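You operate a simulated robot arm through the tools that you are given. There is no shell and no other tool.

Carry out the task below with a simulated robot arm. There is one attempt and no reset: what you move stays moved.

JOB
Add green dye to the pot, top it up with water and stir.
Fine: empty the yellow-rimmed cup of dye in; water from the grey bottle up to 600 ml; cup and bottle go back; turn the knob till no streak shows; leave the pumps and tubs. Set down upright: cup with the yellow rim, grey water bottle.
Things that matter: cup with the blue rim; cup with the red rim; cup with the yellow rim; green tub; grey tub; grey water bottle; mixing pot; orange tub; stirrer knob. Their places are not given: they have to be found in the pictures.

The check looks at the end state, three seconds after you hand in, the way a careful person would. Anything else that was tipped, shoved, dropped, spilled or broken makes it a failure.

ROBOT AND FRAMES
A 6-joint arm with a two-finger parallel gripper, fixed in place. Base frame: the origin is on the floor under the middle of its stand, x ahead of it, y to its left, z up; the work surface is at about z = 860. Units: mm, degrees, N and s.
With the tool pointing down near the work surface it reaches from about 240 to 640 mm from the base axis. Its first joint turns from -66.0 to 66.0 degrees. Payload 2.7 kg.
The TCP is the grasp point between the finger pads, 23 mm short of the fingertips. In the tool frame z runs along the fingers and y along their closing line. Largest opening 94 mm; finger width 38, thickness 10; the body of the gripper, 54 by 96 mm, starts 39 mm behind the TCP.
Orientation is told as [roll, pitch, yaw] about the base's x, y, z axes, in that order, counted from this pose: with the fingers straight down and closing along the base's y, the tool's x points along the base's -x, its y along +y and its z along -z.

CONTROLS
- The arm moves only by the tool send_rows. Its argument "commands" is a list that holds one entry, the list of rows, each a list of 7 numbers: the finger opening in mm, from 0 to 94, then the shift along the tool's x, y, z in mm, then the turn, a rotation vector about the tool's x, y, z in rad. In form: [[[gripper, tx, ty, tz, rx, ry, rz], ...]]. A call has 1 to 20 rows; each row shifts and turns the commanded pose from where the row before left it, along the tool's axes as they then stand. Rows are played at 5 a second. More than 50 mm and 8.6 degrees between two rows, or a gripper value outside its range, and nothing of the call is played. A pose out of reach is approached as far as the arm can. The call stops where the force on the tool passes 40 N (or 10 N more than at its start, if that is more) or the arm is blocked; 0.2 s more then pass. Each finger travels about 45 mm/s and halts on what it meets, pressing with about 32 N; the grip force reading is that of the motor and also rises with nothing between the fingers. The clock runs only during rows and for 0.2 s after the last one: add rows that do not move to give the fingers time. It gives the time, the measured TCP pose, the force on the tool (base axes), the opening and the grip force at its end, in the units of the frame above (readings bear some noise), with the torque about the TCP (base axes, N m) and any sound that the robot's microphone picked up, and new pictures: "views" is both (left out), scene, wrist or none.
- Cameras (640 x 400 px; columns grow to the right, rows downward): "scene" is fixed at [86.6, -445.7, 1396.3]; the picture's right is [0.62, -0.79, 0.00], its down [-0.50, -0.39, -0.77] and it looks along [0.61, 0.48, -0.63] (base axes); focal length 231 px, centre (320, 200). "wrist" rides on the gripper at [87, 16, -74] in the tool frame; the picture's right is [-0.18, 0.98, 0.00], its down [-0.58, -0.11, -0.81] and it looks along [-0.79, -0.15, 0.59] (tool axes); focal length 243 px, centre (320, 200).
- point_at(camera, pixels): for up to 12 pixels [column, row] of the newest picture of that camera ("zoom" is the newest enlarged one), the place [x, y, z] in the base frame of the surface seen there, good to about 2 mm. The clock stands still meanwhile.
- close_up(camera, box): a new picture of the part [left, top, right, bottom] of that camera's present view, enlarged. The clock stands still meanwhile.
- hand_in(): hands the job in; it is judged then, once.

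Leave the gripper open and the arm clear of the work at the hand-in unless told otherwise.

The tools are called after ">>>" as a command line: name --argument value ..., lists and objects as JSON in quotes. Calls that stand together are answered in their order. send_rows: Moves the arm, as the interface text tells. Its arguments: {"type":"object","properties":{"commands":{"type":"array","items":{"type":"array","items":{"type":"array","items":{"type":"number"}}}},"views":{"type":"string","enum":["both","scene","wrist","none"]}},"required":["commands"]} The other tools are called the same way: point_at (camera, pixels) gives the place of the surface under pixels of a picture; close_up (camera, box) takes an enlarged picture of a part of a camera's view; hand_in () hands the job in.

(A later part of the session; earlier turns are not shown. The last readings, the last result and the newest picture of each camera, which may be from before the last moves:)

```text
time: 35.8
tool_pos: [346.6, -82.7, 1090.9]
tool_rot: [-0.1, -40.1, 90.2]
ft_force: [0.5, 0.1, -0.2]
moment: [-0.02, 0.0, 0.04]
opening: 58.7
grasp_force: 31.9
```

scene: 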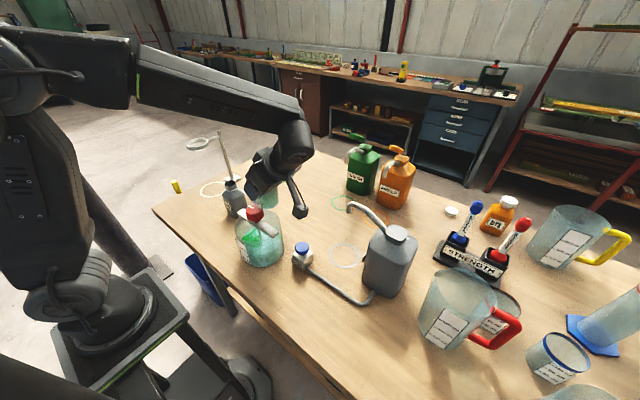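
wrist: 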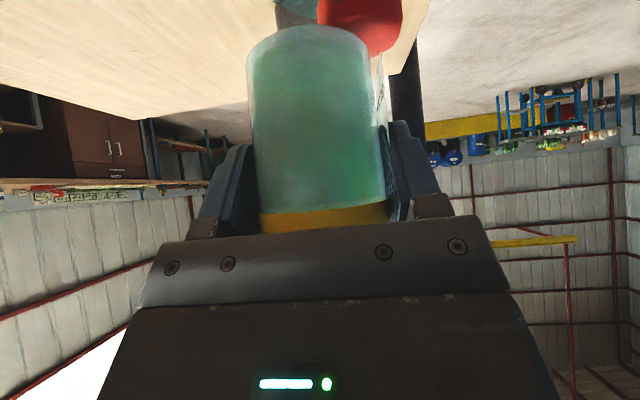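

Cup upright again at (347,-83,1091). Move back over its original place (490,20.3) at this height.

>>> send_rows --commands '[[[50, -4.9, -8.9, 4.1, 0, 0, 0], [50, -9.9, -17.9, 8.3, 0, 0, 0], [50, -9.9, -17.9, 8.3, 0, 0, 0], [50, -9.9, -17.9, 8.3, 0, 0, 0], [50, -9.9, -17.9, 8.3, 0, 0, 0], [50, -9.9, -17.9, 8.3, 0, 0, 0], [50, -9.9, -17.9, 8.3, 0, 0, 0], [50, -9.9, -17.9, 8.3, 0, 0, 0], [50, -4.9, -8.9, 4.1, 0, 0, 0], [50, 12.9, 0, 15.3, 0, 0, 0], [50, 12.9, 0, 15.3, 0, 0, 0], [50, 12.9, 0, 15.3, 0, 0, 0], [50, 12.9, 0, 15.3, 0, 0, 0], [50, 12.9, 0, 15.3, 0, 0, 0], [50, 12.9, 0, 15.3, 0, 0, 0], [50, 9.6, 0, 11.5, 0, 0, 0], [50, 0, 0, 0, 0, 0, 0], [50, 0, 0, 0, 0, 0, 0]]]'

```text
time: 39.6
tool_pos: [490.5, 20.1, 955.5]
tool_rot: [-0.1, -40.0, 90.1]
ft_force: [-0.2, -0.2, -0.6]
moment: [-0.03, 0.0, 0.02]
opening: 59.0
grasp_force: 32.5
```

scene: 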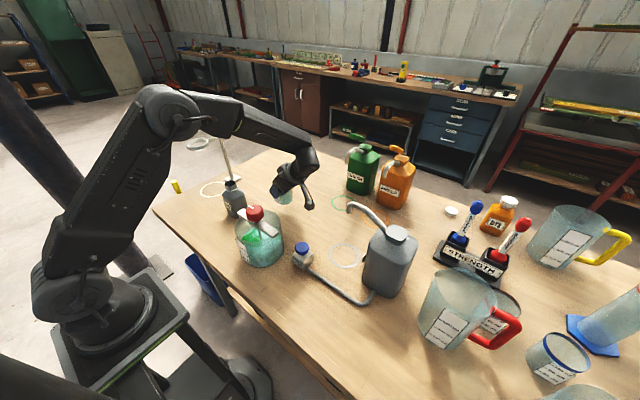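
wrist: 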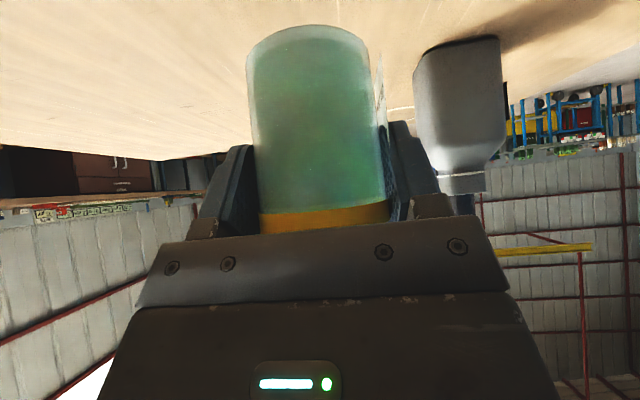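

Now 40 mm above the set-down height (TCP 915). Lower most of the way, slowing at the end.

>>> send_rows --commands '[[[50, 6.4, 0, 7.7, 0, 0, 0], [50, 6.4, 0, 7.7, 0, 0, 0], [50, 6.4, 0, 7.7, 0, 0, 0], [50, 2.6, 0, 3.1, 0, 0, 0], [50, 1.6, 0, 1.9, 0, 0, 0], [50, 0.6, 0, 0.8, 0, 0, 0], [50, 0, 0, 0, 0, 0, 0], [50, 0, 0, 0, 0, 0, 0]]]' --views "none"

```text
time: 41.4
tool_pos: [490.2, 22.5, 918.0]
tool_rot: [-0.2, -40.1, 90.1]
ft_force: [0.4, 1.0, 0.1]
moment: [-0.02, 0.01, -0.03]
opening: 58.9
grasp_force: 32.4
```

Height 918, no contact yet. Lower in 1 mm steps and watch force.

>>> send_rows --commands '[[[50, 0.64, 0, 0.77, 0, 0, 0], [50, 0.64, 0, 0.77, 0, 0, 0], [50, 0, 0, 0, 0, 0, 0]]]' --views "none"

>>> send_rows --commands '[[[50, 0, 0, 0, 0, 0, 0]]]' --views "none"

```text
time: 42.2
tool_pos: [490.4, 21.5, 917.7]
tool_rot: [-0.2, -40.1, 90.1]
ft_force: [0.2, -0.1, -1.1]
moment: [0.04, -0.03, -0.01]
opening: 58.6
grasp_force: 31.9
```

```text
time: 42.6
tool_pos: [490.4, 22.2, 916.7]
tool_rot: [-0.2, -39.9, 90.2]
ft_force: [-0.2, -0.6, 0.2]
moment: [0.0, 0.02, 0.0]
opening: 59.0
grasp_force: 32.2
```

Correct y by −1.5 mm and lower further in small steps.

>>> send_rows --commands '[[[50, 1.15, 0, -0.96, 0, 0, 0], [50, 0.5, 0, 0.6, 0, 0, 0], [50, 0.5, 0, 0.6, 0, 0, 0], [50, 0, 0, 0, 0, 0, 0], [50, 0, 0, 0, 0, 0, 0]]]'

>>> close_up --camera "wrist" --box '[220, 0, 420, 125]'

```text
time: 43.8
tool_pos: [491.8, 20.6, 916.3]
tool_rot: [-0.2, -40.0, 90.2]
ft_force: [-2.2, -0.3, 6.8]
moment: [-0.06, -0.03, 0.0]
opening: 59.1
grasp_force: 32.1
```

scene: 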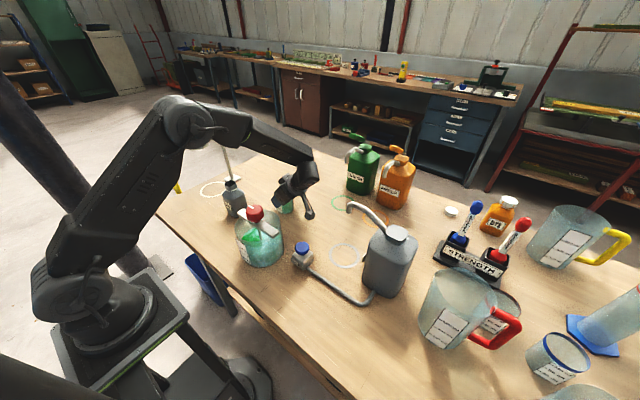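
wrist: 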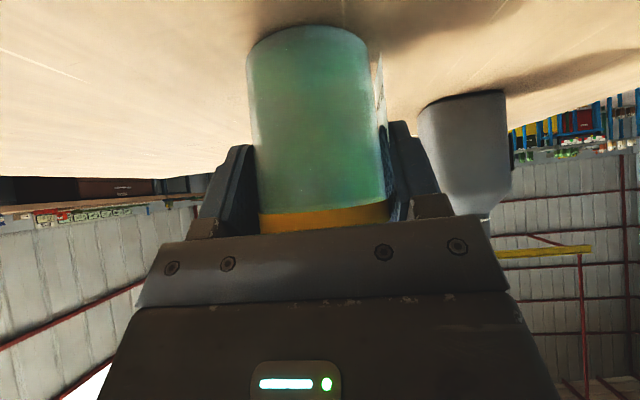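

```text
3.20 times, centred on (320, 62) of wrist
```

zoom: 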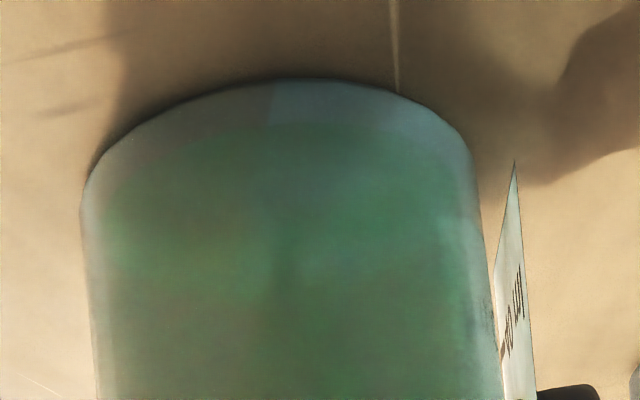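

Contact: +6.8 N upward, cup stands on the table. Release slowly.

>>> send_rows --commands '[[[60, 0, 0, 0, 0, 0, 0], [66, 0, 0, 0, 0, 0, 0], [80, 0, 0, 0, 0, 0, 0], [94, 0, 0, 0, 0, 0, 0], [94, 0, 0, 0, 0, 0, 0], [94, 0, 0, 0, 0, 0, 0]]]'

```text
time: 45.2
tool_pos: [491.2, 20.4, 916.1]
tool_rot: [-0.2, -40.1, 90.2]
ft_force: [0.5, -0.9, 0.0]
moment: [0.0, 0.01, -0.01]
opening: 93.9
grasp_force: 0.1
```

scene: 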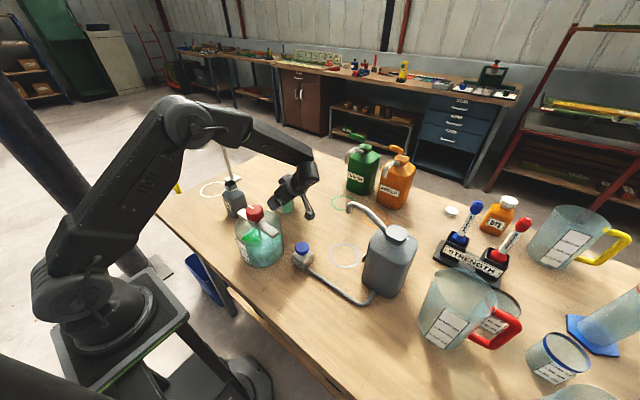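
wrist: 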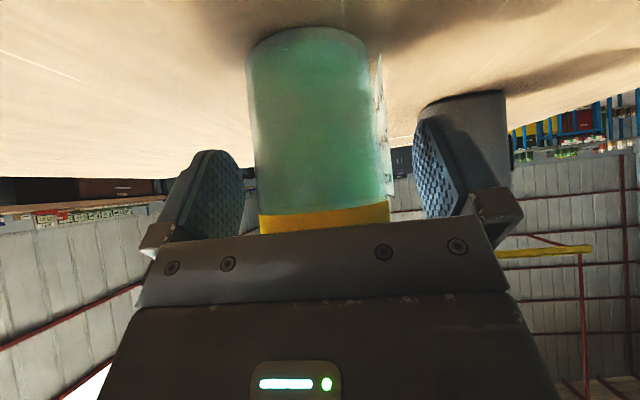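

Released. Rise vertically 150 mm clear of the cup and look.

>>> send_rows --commands '[[[94, -3.2, 0, -3.8, 0, 0, 0], [94, -6.4, 0, -7.7, 0, 0, 0], [94, -12.9, 0, -15.3, 0, 0, 0], [94, -12.9, 0, -15.3, 0, 0, 0], [94, -12.9, 0, -15.3, 0, 0, 0], [94, -12.9, 0, -15.3, 0, 0, 0], [94, -12.9, 0, -15.3, 0, 0, 0], [94, -12.9, 0, -15.3, 0, 0, 0], [94, -12.9, 0, -15.3, 0, 0, 0], [94, 0, 0, 0, 0, 0, 0]]]'

>>> close_up --camera "scene" --box '[262, 178, 304, 218]'

>>> close_up --camera "scene" --box '[228, 195, 292, 275]'

```text
time: 47.4
tool_pos: [489.8, 20.6, 1073.6]
tool_rot: [-0.3, -40.0, 90.2]
ft_force: [0.5, -0.1, 0.6]
moment: [-0.03, 0.02, 0.02]
opening: 93.8
grasp_force: 0.1
```

scene: 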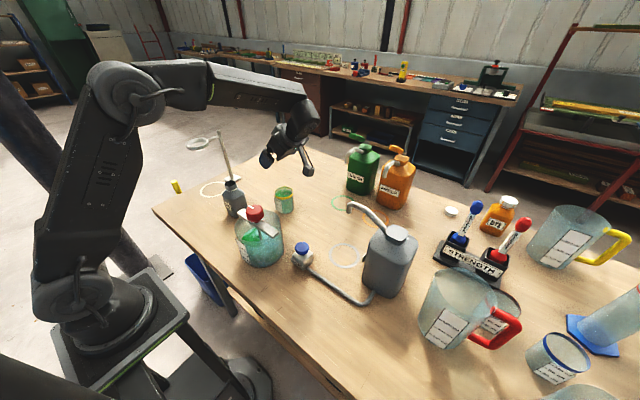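
wrist: 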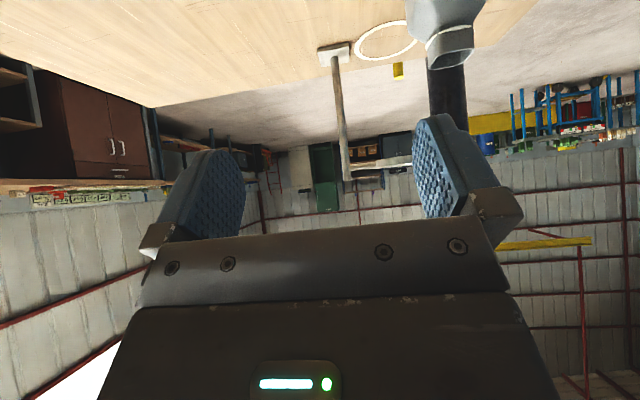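

```text
10.00 times, centred on (283, 198) of scene
```

zoom: 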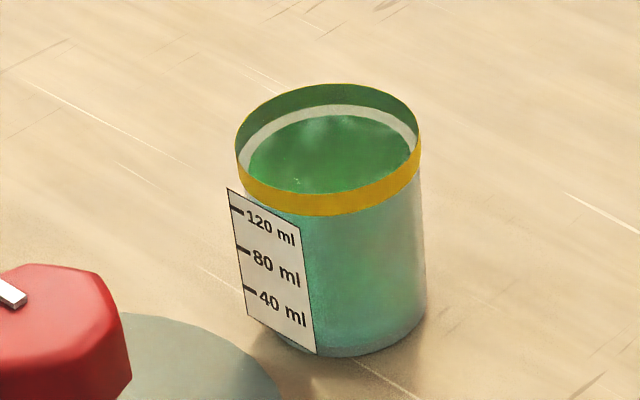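

```text
5.00 times, centred on (260, 235) of scene
```

zoom: 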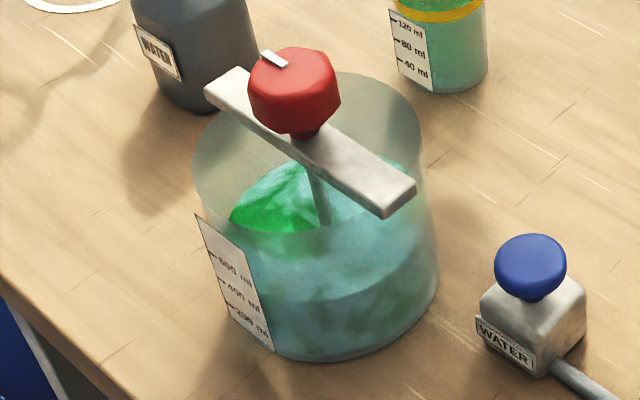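

The cup stands exactly where it was. Its inside is green now; I check with depth whether that's a film on walls or liquid, and the pot's water level.

>>> point_at --camera "zoom" --pixels '[[270, 195], [260, 210], [290, 205], [355, 205], [250, 215], [340, 195], [280, 180], [385, 165]]'

>>> point_at --camera "scene" --pixels '[[285, 194], [281, 194], [290, 192], [285, 190], [285, 187.5], [284, 196], [278, 194]]'

```text
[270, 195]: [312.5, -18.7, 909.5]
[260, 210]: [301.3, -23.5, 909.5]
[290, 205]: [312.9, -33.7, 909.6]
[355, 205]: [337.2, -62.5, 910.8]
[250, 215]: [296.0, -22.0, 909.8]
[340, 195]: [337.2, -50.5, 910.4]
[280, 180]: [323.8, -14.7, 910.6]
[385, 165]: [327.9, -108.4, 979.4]
```

```text
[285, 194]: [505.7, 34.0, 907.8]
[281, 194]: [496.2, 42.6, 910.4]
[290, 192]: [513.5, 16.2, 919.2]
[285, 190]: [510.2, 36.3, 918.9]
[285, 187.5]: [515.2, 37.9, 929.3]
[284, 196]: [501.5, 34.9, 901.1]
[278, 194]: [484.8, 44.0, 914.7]
```

The cup is truly empty (inner far wall seen at many heights, only a film). Pot level reads ≈910. Next the grey bottle: I'll grip its y-faces with the tool at yaw 0, tilted 45° from the −x side, so the camera keeps away from the pot. First rise, untilt and yaw back.

>>> send_rows --commands '[[[94, -14.5, 0, -17.2, 0, 0, 0], [94, -14.5, 0, -17.2, 0, 0, 0], [94, -14.5, 0, -17.2, 0, 0, 0], [94, -14.5, 0, -17.2, 0, 0, 0], [94, 0, 0, 0, 0, 0.1396, 0], [94, 0, 0, 0, 0, 0.1396, 0], [94, 0, 0, 0, 0, 0.1396, 0], [94, 0, 0, 0, 0, 0.1396, 0], [94, 0, 0, 0, 0, 0.1396, 0], [94, 0, 0, 0, 0, 0, 0.1428], [94, 0, 0, 0, 0, 0, 0.1428], [94, 0, 0, 0, 0, 0, 0.1428], [94, 0, 0, 0, 0, 0, 0.1428], [94, 0, 0, 0, 0, 0, 0.1428], [94, 0, 0, 0, 0, 0, 0.1428], [94, 0, 0, 0, 0, 0, 0.1428], [94, 0, 0, 0, 0, 0, 0.1428], [94, 0, 0, 0, 0, 0, 0.1428], [94, 0, 0, 0, 0, 0, 0.1428], [94, 0, 0, 0, 0, 0, 0.1428]]]'

```text
time: 51.6
tool_pos: [488.8, 20.6, 1161.7]
tool_rot: [-0.1, -0.1, -0.2]
ft_force: [-0.5, -0.2, -0.1]
moment: [-0.03, 0.03, -0.04]
opening: 94.0
grasp_force: 0.0
```

scene: 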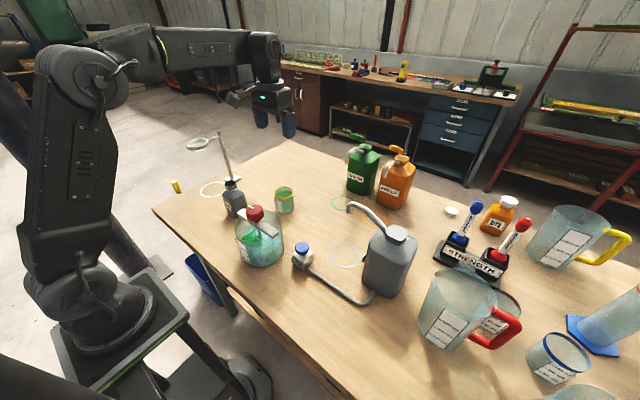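
wrist: 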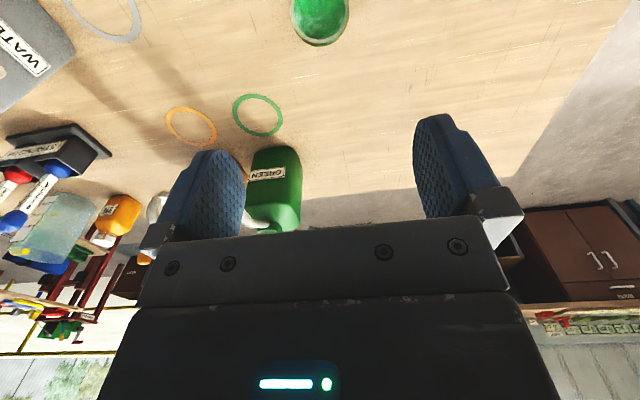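

Move to about (300,141,1160), so the wrist camera sees the bottle from above.

>>> send_rows --commands '[[[94, 37.8, 24.2, 0, 0, 0, 0], [94, 37.8, 24.2, 0, 0, 0, 0], [94, 37.8, 24.2, 0, 0, 0, 0], [94, 37.8, 24.2, 0, 0, 0, 0], [94, 37.8, 24.2, 0, 0, 0, 0], [94, 0, 0, 0, 0, 0, 0]]]'

>>> close_up --camera "wrist" --box '[240, 0, 400, 160]'

```text
time: 53.0
tool_pos: [302.4, 140.5, 1159.0]
tool_rot: [0.0, -0.2, 0.1]
ft_force: [-0.4, 0.0, 0.5]
moment: [0.0, 0.0, 0.03]
opening: 93.9
grasp_force: 0.0
```

scene: 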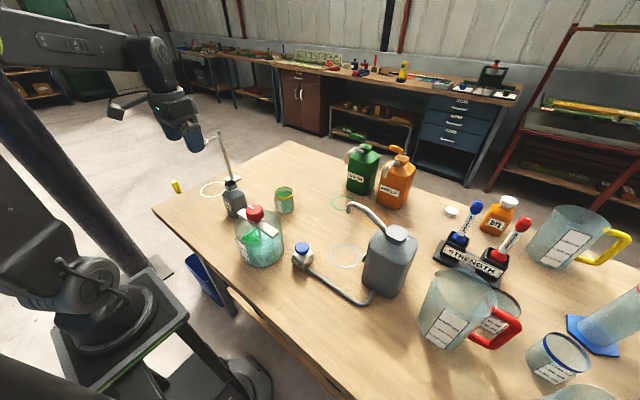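
wrist: 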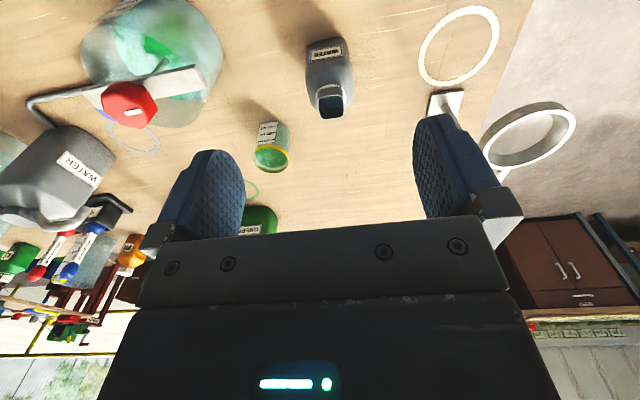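

```text
2.50 times, centred on (320, 80) of wrist
```

zoom: 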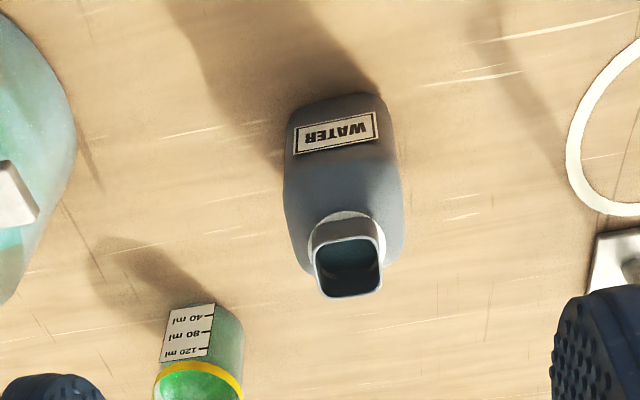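

Bottle seen from above; measuring its faces, neck and rim.

>>> point_at --camera "zoom" --pixels '[[288, 170], [288, 210], [398, 170], [400, 200], [312, 262], [383, 258], [345, 240], [350, 296], [310, 98], [370, 95], [295, 240], [398, 235]]'

>>> close_up --camera "wrist" --box '[298, 30, 362, 125]'

>>> point_at --camera "zoom" --pixels '[[255, 220], [258, 260], [395, 205], [398, 245], [290, 300], [375, 298], [335, 295], [340, 370], [330, 330], [275, 50], [370, 45], [330, 180]]'

```text
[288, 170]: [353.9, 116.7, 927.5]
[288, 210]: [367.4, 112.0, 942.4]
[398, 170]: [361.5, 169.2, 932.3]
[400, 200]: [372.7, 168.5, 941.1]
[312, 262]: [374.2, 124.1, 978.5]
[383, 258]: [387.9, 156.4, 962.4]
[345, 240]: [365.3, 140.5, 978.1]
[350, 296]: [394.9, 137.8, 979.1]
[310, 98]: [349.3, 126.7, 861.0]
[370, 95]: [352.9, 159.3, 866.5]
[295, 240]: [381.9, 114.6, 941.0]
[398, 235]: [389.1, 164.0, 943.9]
```

```text
4.21 times, centred on (330, 78) of wrist
```

zoom: 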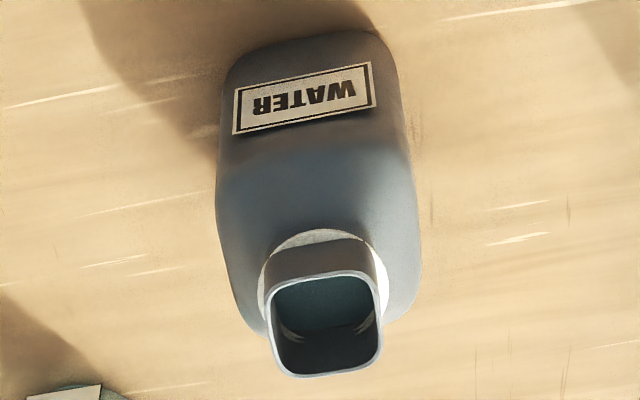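

```text
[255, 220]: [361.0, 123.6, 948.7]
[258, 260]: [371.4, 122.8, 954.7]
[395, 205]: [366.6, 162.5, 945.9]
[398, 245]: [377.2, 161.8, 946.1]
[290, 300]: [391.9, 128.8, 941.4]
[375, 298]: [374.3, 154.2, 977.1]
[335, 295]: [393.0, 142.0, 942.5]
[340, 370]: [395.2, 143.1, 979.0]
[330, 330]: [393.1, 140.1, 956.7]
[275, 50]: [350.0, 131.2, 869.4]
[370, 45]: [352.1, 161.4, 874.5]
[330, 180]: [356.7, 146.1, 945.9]
```

Bottle centre ≈(380,140.7), about 59 mm square, shoulder ≈945, neck x 365–395, rim z≈978. Tilt the tool by −45° and go above the bottle (TCP 366,140.7,1010).

>>> send_rows --commands '[[[94, 0, 0, 0, 0, -0.1309, 0], [94, 0, 0, 0, 0, -0.1309, 0], [94, 0, 0, 0, 0, -0.1309, 0], [94, 0, 0, 0, 0, -0.1309, 0], [94, 0, 0, 0, 0, -0.1309, 0], [94, 0, 0, 0, 0, -0.1309, 0], [94, 15.1, 0.05, 37.6, 0, 0, 0], [94, 15.1, 0.05, 37.6, 0, 0, 0], [94, 15.1, 0.05, 37.6, 0, 0, 0], [94, 15.1, 0.05, 37.6, 0, 0, 0], [94, 0, 0, 0, 0, 0, 0], [94, 0, 0, 0, 0, 0, 0]]]'

```text
time: 55.6
tool_pos: [365.2, 141.4, 1010.3]
tool_rot: [0.0, -45.1, 0.1]
ft_force: [0.5, 0.4, 0.1]
moment: [-0.01, 0.01, 0.0]
opening: 94.3
grasp_force: 0.1
```

scene: 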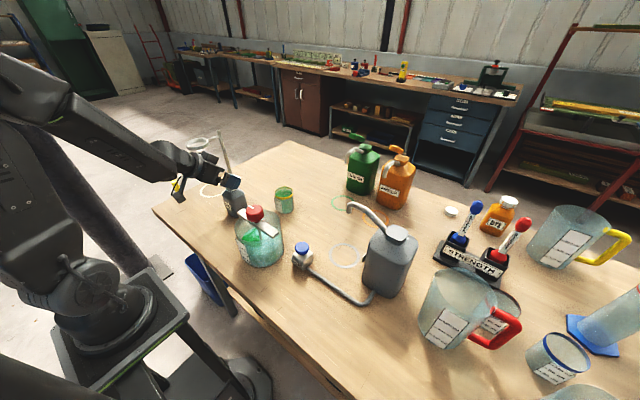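
wrist: 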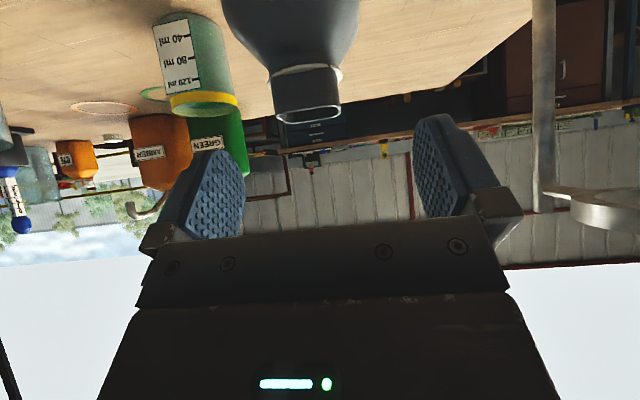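

In position. Lower straight down 100 mm with fingers on both y-sides of the bottle.

>>> send_rows --commands '[[[94, 8.84, 0, 8.84, 0, 0, 0], [94, 8.84, 0, 8.84, 0, 0, 0], [94, 8.84, 0, 8.84, 0, 0, 0], [94, 8.84, 0, 8.84, 0, 0, 0], [94, 8.84, 0, 8.84, 0, 0, 0], [94, 8.84, 0, 8.84, 0, 0, 0], [94, 8.84, 0, 8.84, 0, 0, 0], [94, 8.84, 0, 8.84, 0, 0, 0], [94, 0, 0, 0, 0, 0, 0]]]'

>>> close_up --camera "scene" --box '[170, 130, 290, 260]'

```text
time: 57.6
tool_pos: [364.0, 141.6, 913.3]
tool_rot: [0.0, -45.1, 0.1]
ft_force: [0.4, -0.3, 0.2]
moment: [0.02, 0.0, -0.02]
opening: 94.0
grasp_force: 0.0
```

scene: 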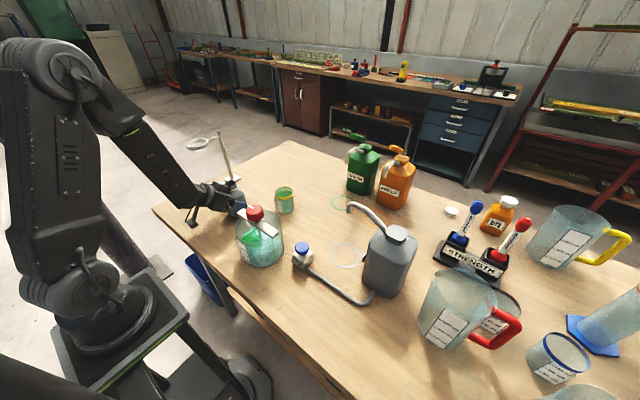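
wrist: 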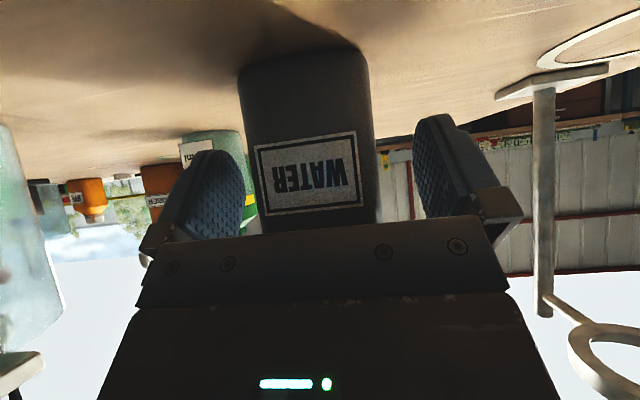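

```text
3.08 times, centred on (230, 195) of scene
```

zoom: 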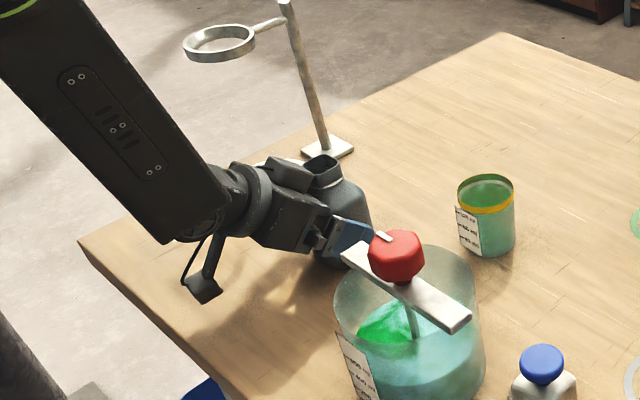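

Checking that the bottle is centred between the fingers.

>>> point_at --camera "wrist" --pixels '[[243, 120], [370, 120], [250, 150], [372, 180], [310, 215], [215, 190], [430, 180], [230, 160]]'

```text
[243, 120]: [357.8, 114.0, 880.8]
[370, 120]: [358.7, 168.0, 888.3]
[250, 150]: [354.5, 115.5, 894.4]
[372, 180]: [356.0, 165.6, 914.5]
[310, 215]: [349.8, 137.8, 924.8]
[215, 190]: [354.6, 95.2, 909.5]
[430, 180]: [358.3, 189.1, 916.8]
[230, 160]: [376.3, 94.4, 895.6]
```

Fingers span y 95–189, bottle 112–169.5: centre it with −1.2 mm in y and close.

>>> send_rows --commands '[[[94, 0, -1.2, 0, 0, 0, 0], [76, 0, 0, 0, 0, 0, 0], [62, 0, 0, 0, 0, 0, 0], [45, 0, 0, 0, 0, 0, 0], [45, 0, 0, 0, 0, 0, 0], [45, 0, 0, 0, 0, 0, 0], [45, 0, 0, 0, 0, 0, 0]]]'

>>> send_rows --commands '[[[45, 0, 0, 0, 0, 0, 0]]]' --views "none"

```text
time: 59.2
tool_pos: [365.4, 141.4, 912.4]
tool_rot: [0.1, -45.1, 0.1]
ft_force: [0.7, -1.1, -0.6]
moment: [0.03, -0.03, -0.03]
opening: 59.9
grasp_force: 32.6
```

scene: 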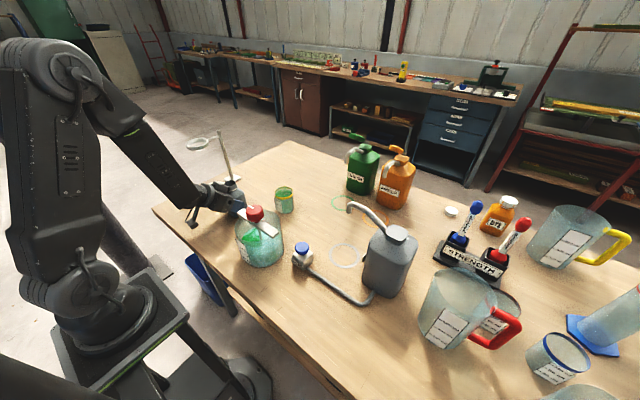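
wrist: 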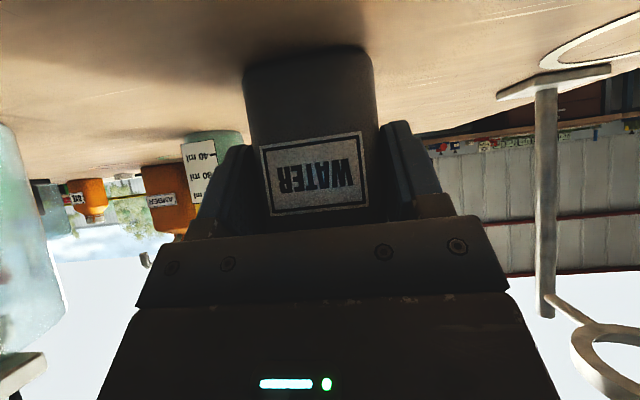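

```text
time: 59.6
tool_pos: [365.6, 141.2, 911.9]
tool_rot: [0.0, -45.1, 0.0]
ft_force: [-0.1, -1.5, 0.7]
moment: [0.01, -0.04, -0.03]
opening: 60.2
grasp_force: 31.9
```

Gripped at 60 mm. Remember grasp pose TCP (365.6,141.2,912). Lift straight up ~184 mm slowly.

>>> send_rows --commands '[[[45, -2.8, 0, -2.8, 0, 0, 0], [45, -5.7, 0, -5.7, 0, 0, 0], [45, -9.9, 0, -9.9, 0, 0, 0], [45, -12.7, 0, -12.7, 0, 0, 0], [45, -14.1, 0, -14.1, 0, 0, 0], [45, -14.1, 0, -14.1, 0, 0, 0], [45, -14.1, 0, -14.1, 0, 0, 0], [45, -14.1, 0, -14.1, 0, 0, 0], [45, -14.1, 0, -14.1, 0, 0, 0], [45, -12.7, 0, -12.7, 0, 0, 0], [45, -9.9, 0, -9.9, 0, 0, 0], [45, -5.7, 0, -5.7, 0, 0, 0], [45, 0, 0, 0, 0, 0, 0], [45, 0, 0, 0, 0, 0, 0]]]'

>>> send_rows --commands '[[[45, 0, 0, 0, 0, 0, 0]]]' --views "none"

>>> send_rows --commands '[[[45, 0, 0, 0, 0, 0, 0]]]' --views "none"

>>> send_rows --commands '[[[45, 0, 0, 0, 0, 0, 0]]]' --views "none"

```text
time: 62.6
tool_pos: [363.6, 138.9, 1097.0]
tool_rot: [0.0, -45.1, 0.1]
ft_force: [0.2, 0.7, -2.2]
moment: [0.01, 0.05, -0.02]
opening: 59.9
grasp_force: 31.8
```

scene: 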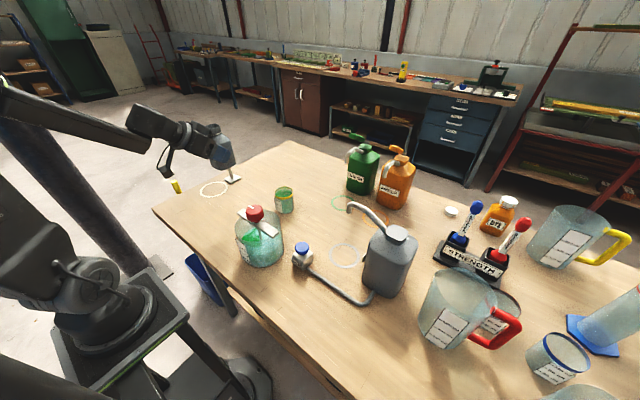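
wrist: 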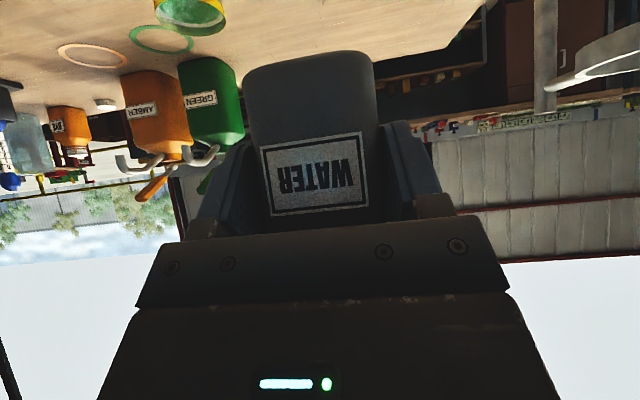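

```text
time: 63.0
tool_pos: [363.7, 140.1, 1096.2]
tool_rot: [0.1, -45.2, 0.1]
ft_force: [0.4, 0.1, -2.7]
moment: [0.0, 0.06, 0.02]
opening: 59.9
grasp_force: 32.1
```

```text
time: 63.4
tool_pos: [364.8, 140.5, 1095.4]
tool_rot: [-0.1, -45.2, 0.1]
ft_force: [0.4, 0.0, -3.0]
moment: [-0.01, 0.04, 0.01]
opening: 59.8
grasp_force: 32.6
```

```text
time: 63.8
tool_pos: [363.6, 140.5, 1094.7]
tool_rot: [0.1, -45.0, 0.0]
ft_force: [0.3, -0.2, -3.4]
moment: [0.03, 0.07, 0.0]
opening: 59.7
grasp_force: 32.0
```

Force reads ≈ −2.8 N (≈290 g bottle + water). Now yaw the upright bottle by +90° about the vertical so the gripper is on the −y side for pouring toward +y.

>>> send_rows --commands '[[[45, 0, 0, 0, -0.05, 0, -0.05], [45, 0, 0, 0, -0.101, 0, -0.101], [45, 0, 0, 0, -0.101, 0, -0.101], [45, 0, 0, 0, -0.101, 0, -0.101], [45, 0, 0, 0, -0.101, 0, -0.101], [45, 0, 0, 0, -0.101, 0, -0.101], [45, 0, 0, 0, -0.101, 0, -0.101], [45, 0, 0, 0, -0.101, 0, -0.101], [45, 0, 0, 0, -0.101, 0, -0.101], [45, 0, 0, 0, -0.101, 0, -0.101], [45, 0, 0, 0, -0.101, 0, -0.101], [45, 0, 0, 0, -0.05, 0, -0.05], [45, 0, 0, 0, 0, 0, 0]]]'

```text
time: 66.6
tool_pos: [365.4, 140.8, 1094.8]
tool_rot: [-0.2, -45.0, 90.4]
ft_force: [0.1, 0.3, -3.8]
moment: [-0.03, -0.01, 0.01]
opening: 59.7
grasp_force: 32.1
```

scene: 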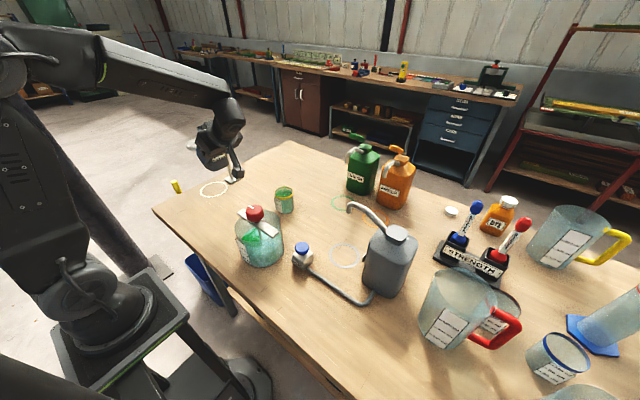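
wrist: 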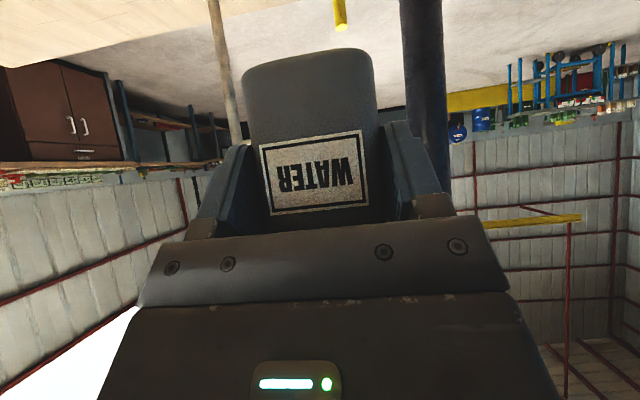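

Now carry the bottle along −y, bottom at z≈1043 (20 mm over the knob), to TCP ≈(347,-163).

>>> send_rows --commands '[[[45, 4.1, 0.34, -4.1, 0, 0, 0], [45, 8.2, 0.68, -8.2, 0, 0, 0], [45, 13.6, 1.14, -13.6, 0, 0, 0], [45, 13.6, 1.14, -13.6, 0, 0, 0], [45, 13.6, 1.14, -13.6, 0, 0, 0], [45, 13.6, 1.14, -13.6, 0, 0, 0], [45, 13.6, 1.14, -13.6, 0, 0, 0], [45, 13.6, 1.14, -13.6, 0, 0, 0], [45, 13.6, 1.14, -13.6, 0, 0, 0], [45, 13.6, 1.14, -13.6, 0, 0, 0], [45, 13.6, 1.14, -13.6, 0, 0, 0], [45, 13.6, 1.14, -13.6, 0, 0, 0], [45, 13.6, 1.14, -13.6, 0, 0, 0], [45, 13.6, 1.14, -13.6, 0, 0, 0], [45, 13.6, 1.14, -13.6, 0, 0, 0], [45, 13.6, 1.14, -13.6, 0, 0, 0], [45, 8.2, 0.68, -8.2, 0, 0, 0], [45, 4.1, 0.34, -4.1, 0, 0, 0], [45, 0, 0, 0, 0, 0, 0]]]'

```text
time: 70.6
tool_pos: [347.5, -163.4, 1095.1]
tool_rot: [-0.2, -45.0, 90.1]
ft_force: [0.6, 0.7, -3.3]
moment: [-0.05, -0.03, 0.01]
opening: 59.9
grasp_force: 32.0
```

scene: 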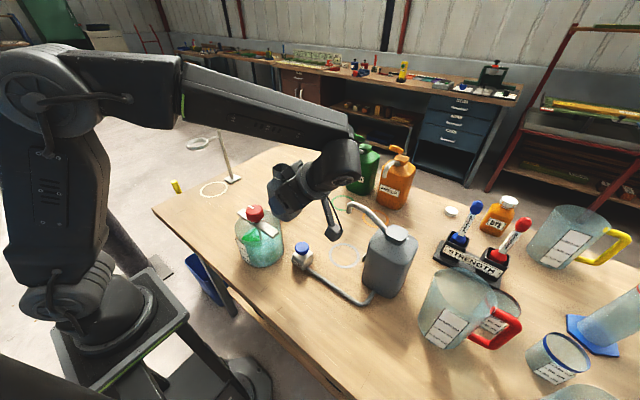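
wrist: 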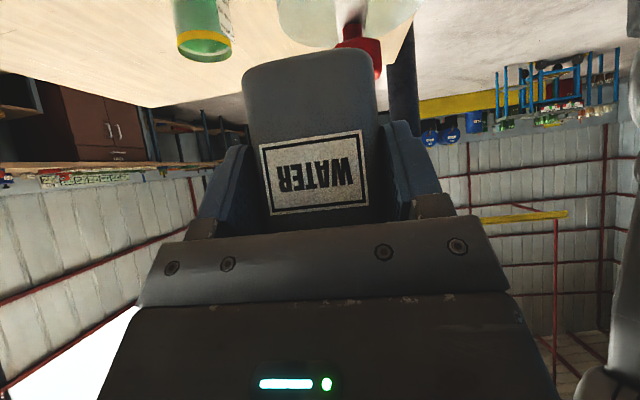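

Tilt the bottle to ~50° in place (below estimated pour angle), then lower 40 mm. Lip then at ≈(347,-93,1074).

>>> send_rows --commands '[[[45, 0, 0, 0, 0, 0.05, 0], [45, 0, 0, 0, 0, 0.1, 0], [45, 0, 0, 0, 0, 0.12, 0], [45, 0, 0, 0, 0, 0.12, 0], [45, 0, 0, 0, 0, 0.12, 0], [45, 0, 0, 0, 0, 0.12, 0], [45, 0, 0, 0, 0, 0.12, 0], [45, 0, 0, 0, 0, 0.08, 0], [45, 0, 0, 0, 0, 0.043, 0], [45, -1.2, 0, 13.3, 0, 0, 0], [45, -1.2, 0, 13.3, 0, 0, 0], [45, -1.2, 0, 13.3, 0, 0, 0], [45, 0, 0, 0, 0, 0, 0]]]'

>>> close_up --camera "scene" --box '[220, 160, 340, 280]'

```text
time: 73.4
tool_pos: [347.2, -164.5, 1055.2]
tool_rot: [-0.1, 4.9, 90.0]
ft_force: [0.2, -0.7, -3.1]
moment: [0.0, 0.02, -0.01]
opening: 59.8
grasp_force: 32.3
```

scene: 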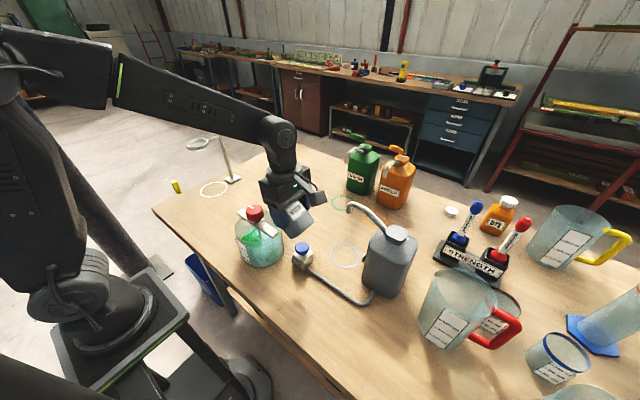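
wrist: 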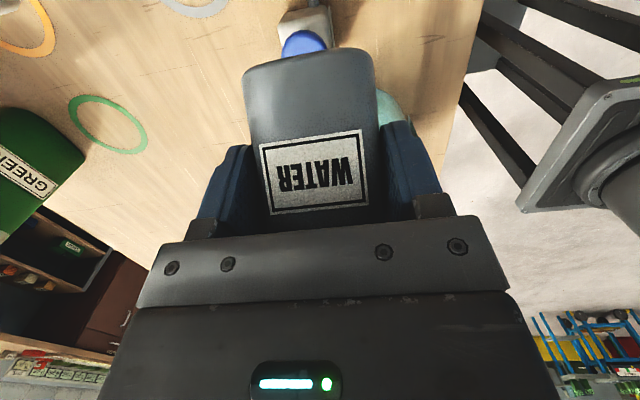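

```text
3.33 times, centred on (280, 220) of scene
```

zoom: 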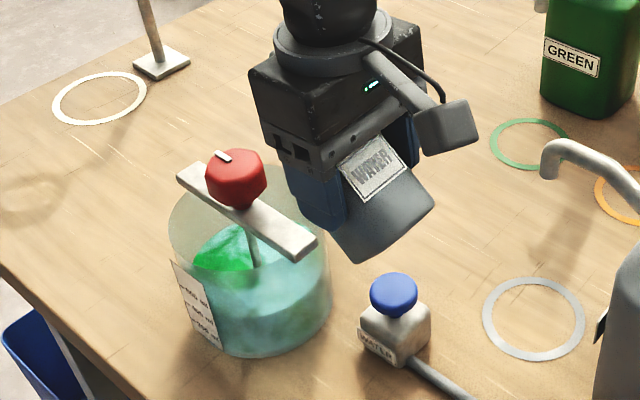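

Good position. Tilt on to ~62° slowly and listen/look.

>>> send_rows --commands '[[[45, 0, 0, 0, 0, 0.04, 0], [45, 0, 0, 0, 0, 0.04, 0], [45, 0, 0, 0, 0, 0.04, 0], [45, 0, 0, 0, 0, 0.04, 0], [45, 0, 0, 0, 0, 0.04, 0], [45, 0, 0, 0, 0, 0, 0], [45, 0, 0, 0, 0, 0, 0]]]' --views "scene"

>>> close_up --camera "scene" --box '[228, 195, 292, 275]'

>>> point_at --camera "zoom" --pixels '[[270, 195], [260, 210], [290, 205], [355, 205], [250, 215], [340, 195], [280, 180]]'

```text
time: 75.0
tool_pos: [347.5, -164.0, 1055.4]
tool_rot: [-0.2, 16.5, 90.0]
ft_force: [0.1, -0.7, -3.7]
moment: [0.05, 0.0, 0.03]
opening: 59.9
grasp_force: 32.2
```

scene: 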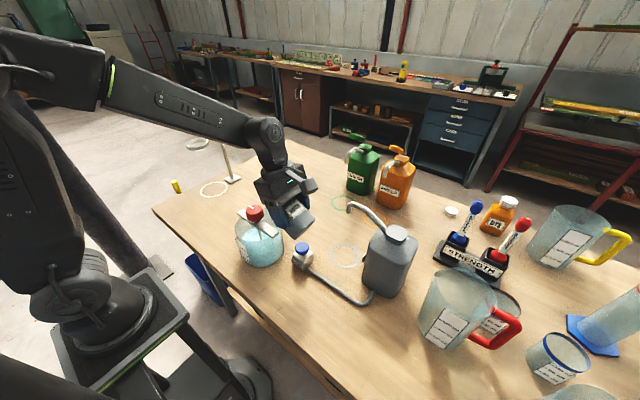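

```text
5.00 times, centred on (260, 235) of scene
```

zoom: 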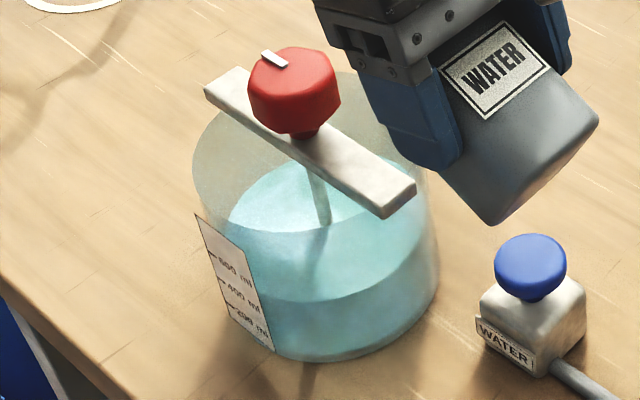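

```text
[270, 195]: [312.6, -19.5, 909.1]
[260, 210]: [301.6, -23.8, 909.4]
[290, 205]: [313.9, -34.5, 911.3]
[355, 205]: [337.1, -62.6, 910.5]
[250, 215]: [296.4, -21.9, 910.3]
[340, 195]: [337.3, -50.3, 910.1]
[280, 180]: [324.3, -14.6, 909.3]
```

No level change yet (≈910). The green patch is no longer visible, just pale teal now. Continue tilting a further ~7°.

>>> send_rows --commands '[[[45, 0, 0, 0, 0, 0.03, 0], [45, 0, 0, 0, 0, 0.03, 0], [45, 0, 0, 0, 0, 0.03, 0], [45, 0, 0, 0, 0, 0.03, 0], [45, 0, 0, 0, 0, 0, 0], [45, 0, 0, 0, 0, 0, 0]]]' --views "scene"

>>> close_up --camera "scene" --box '[228, 195, 292, 275]'

>>> point_at --camera "zoom" --pixels '[[270, 195], [260, 210], [290, 205], [355, 205], [250, 215], [340, 195], [280, 180]]'

```text
time: 76.4
tool_pos: [346.9, -163.3, 1055.6]
tool_rot: [-0.1, 23.5, 90.0]
ft_force: [0.6, 0.0, -3.3]
moment: [0.0, 0.03, 0.0]
opening: 60.1
grasp_force: 32.0
```

scene: 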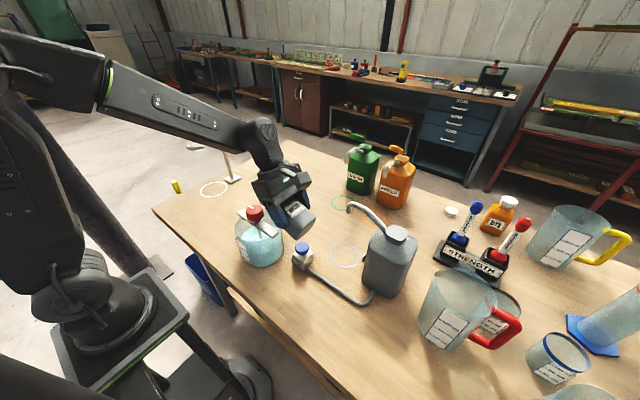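

```text
5.00 times, centred on (260, 235) of scene
```

zoom: 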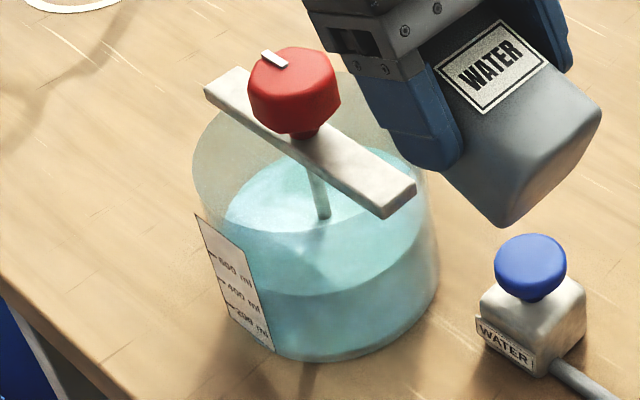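

```text
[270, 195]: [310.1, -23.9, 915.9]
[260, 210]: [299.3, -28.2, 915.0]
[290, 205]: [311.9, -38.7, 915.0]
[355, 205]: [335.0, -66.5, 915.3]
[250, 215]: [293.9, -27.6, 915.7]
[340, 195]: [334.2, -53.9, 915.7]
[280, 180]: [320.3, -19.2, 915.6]
```

Water is flowing: level went from 910 to 915.4 and nothing is seen beside the pot. Hold still and re-measure to see if it has stopped.

>>> send_rows --commands '[[[45, 0, 0, 0, 0, 0, 0], [45, 0, 0, 0, 0, 0, 0]]]' --views "scene"

>>> close_up --camera "scene" --box '[228, 195, 292, 275]'

>>> point_at --camera "zoom" --pixels '[[270, 195], [260, 210], [290, 205], [355, 205], [250, 215], [340, 195], [280, 180]]'

```text
time: 77.0
tool_pos: [348.2, -163.2, 1054.0]
tool_rot: [-0.1, 23.4, 90.0]
ft_force: [-0.4, -0.7, -3.3]
moment: [0.01, -0.02, 0.02]
opening: 59.8
grasp_force: 31.9
```

scene: 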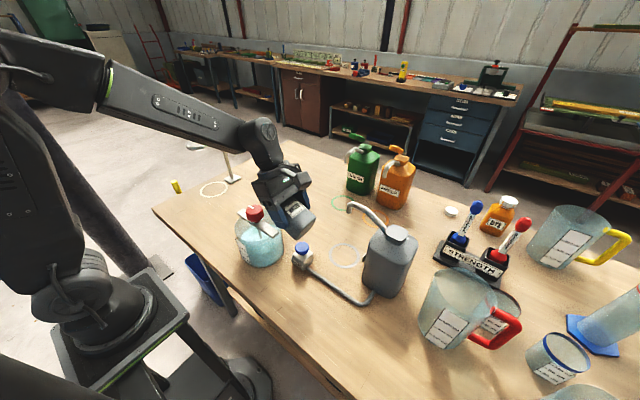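

```text
5.00 times, centred on (260, 235) of scene
```

zoom: 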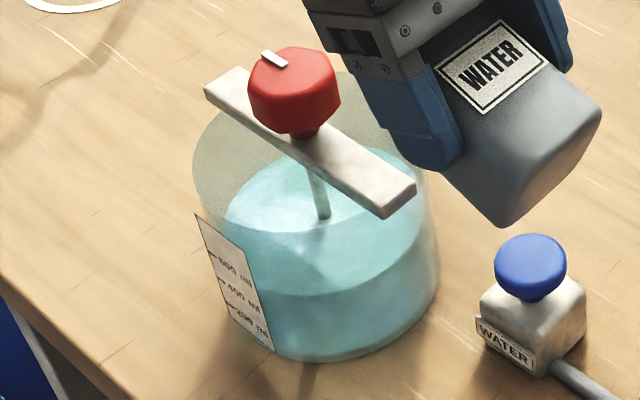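

```text
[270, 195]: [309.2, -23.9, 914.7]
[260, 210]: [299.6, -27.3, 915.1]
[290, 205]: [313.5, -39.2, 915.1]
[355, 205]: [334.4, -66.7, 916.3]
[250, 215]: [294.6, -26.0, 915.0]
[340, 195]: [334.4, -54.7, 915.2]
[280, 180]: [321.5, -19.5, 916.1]
```

Level stable at 915.3, so the flow stops when the tilt stops – good control. Need ~12 mm more (~115 ml). Tilt another ~8°.

>>> send_rows --commands '[[[45, 0, 0, 0, 0, 0.025, 0], [45, 0, 0, 0, 0, 0.025, 0], [45, 0, 0, 0, 0, 0.025, 0], [45, 0, 0, 0, 0, 0.025, 0], [45, 0, 0, 0, 0, 0.025, 0], [45, 0, 0, 0, 0, 0.025, 0], [45, 0, 0, 0, 0, 0, 0], [45, 0, 0, 0, 0, 0, 0], [45, 0, 0, 0, 0, 0, 0]]]' --views "scene"

>>> close_up --camera "scene" --box '[228, 195, 292, 275]'

>>> point_at --camera "zoom" --pixels '[[270, 195], [260, 210], [290, 205], [355, 205], [250, 215], [340, 195], [280, 180]]'

```text
time: 79.0
tool_pos: [346.7, -163.0, 1055.6]
tool_rot: [-0.1, 31.9, 90.0]
ft_force: [0.0, -0.4, -2.0]
moment: [0.0, 0.0, -0.01]
opening: 59.9
grasp_force: 32.0
```

scene: 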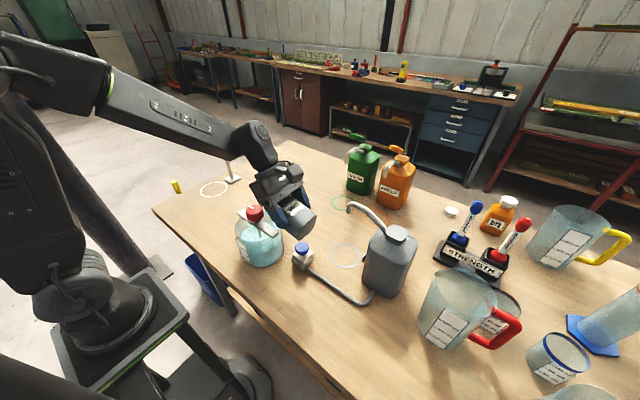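

```text
5.00 times, centred on (260, 235) of scene
```

zoom: 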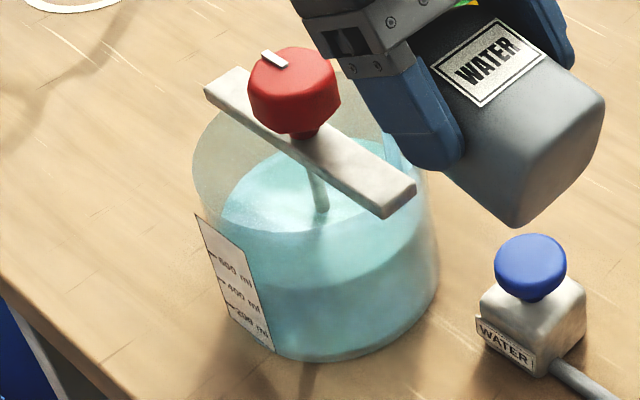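

```text
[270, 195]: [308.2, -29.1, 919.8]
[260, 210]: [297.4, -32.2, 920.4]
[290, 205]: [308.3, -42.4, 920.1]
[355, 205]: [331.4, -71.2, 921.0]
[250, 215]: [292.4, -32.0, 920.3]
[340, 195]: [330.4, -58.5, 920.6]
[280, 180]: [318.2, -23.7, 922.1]
```

Level 920.6, about 66 ml to go. Tilt another ~6° slowly, shifting +y by 3 mm to keep the lip.

>>> send_rows --commands '[[[45, -0.6, 0, -0.4, 0, 0.021, 0], [45, -0.6, 0, -0.4, 0, 0.021, 0], [45, -0.6, 0, -0.4, 0, 0.021, 0], [45, -0.6, 0, -0.4, 0, 0.021, 0], [45, 0, 0, 0, 0, 0.021, 0], [45, 0, 0, 0, 0, 0, 0], [45, 0, 0, 0, 0, 0, 0], [45, 0, 0, 0, 0, 0, 0]]]' --views "scene"

>>> close_up --camera "scene" --box '[228, 195, 292, 275]'

>>> point_at --camera "zoom" --pixels '[[270, 195], [260, 210], [290, 205], [355, 205], [250, 215], [340, 195], [280, 180], [260, 195], [300, 195], [345, 215]]'

```text
time: 80.8
tool_pos: [347.3, -161.6, 1055.3]
tool_rot: [-0.1, 37.8, 89.9]
ft_force: [0.6, 0.3, -2.3]
moment: [0.02, 0.01, -0.02]
opening: 59.9
grasp_force: 32.0
```

scene: 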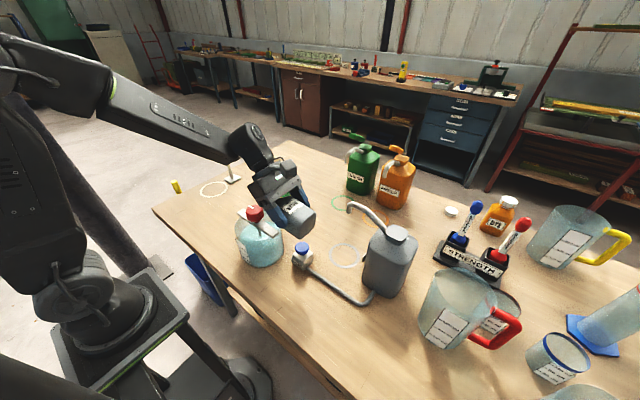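

```text
5.00 times, centred on (260, 235) of scene
```

zoom: 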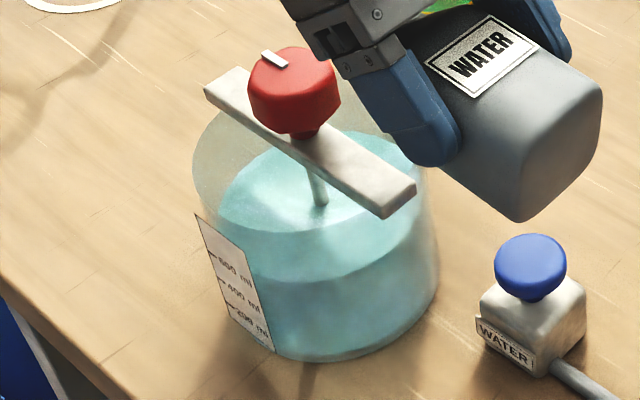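

```text
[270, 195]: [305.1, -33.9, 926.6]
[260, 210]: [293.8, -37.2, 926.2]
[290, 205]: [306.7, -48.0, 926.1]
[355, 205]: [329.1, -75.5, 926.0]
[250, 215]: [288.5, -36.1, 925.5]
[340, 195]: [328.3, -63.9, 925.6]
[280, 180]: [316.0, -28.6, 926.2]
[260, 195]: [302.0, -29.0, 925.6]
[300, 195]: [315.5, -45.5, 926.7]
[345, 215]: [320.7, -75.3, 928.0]
```

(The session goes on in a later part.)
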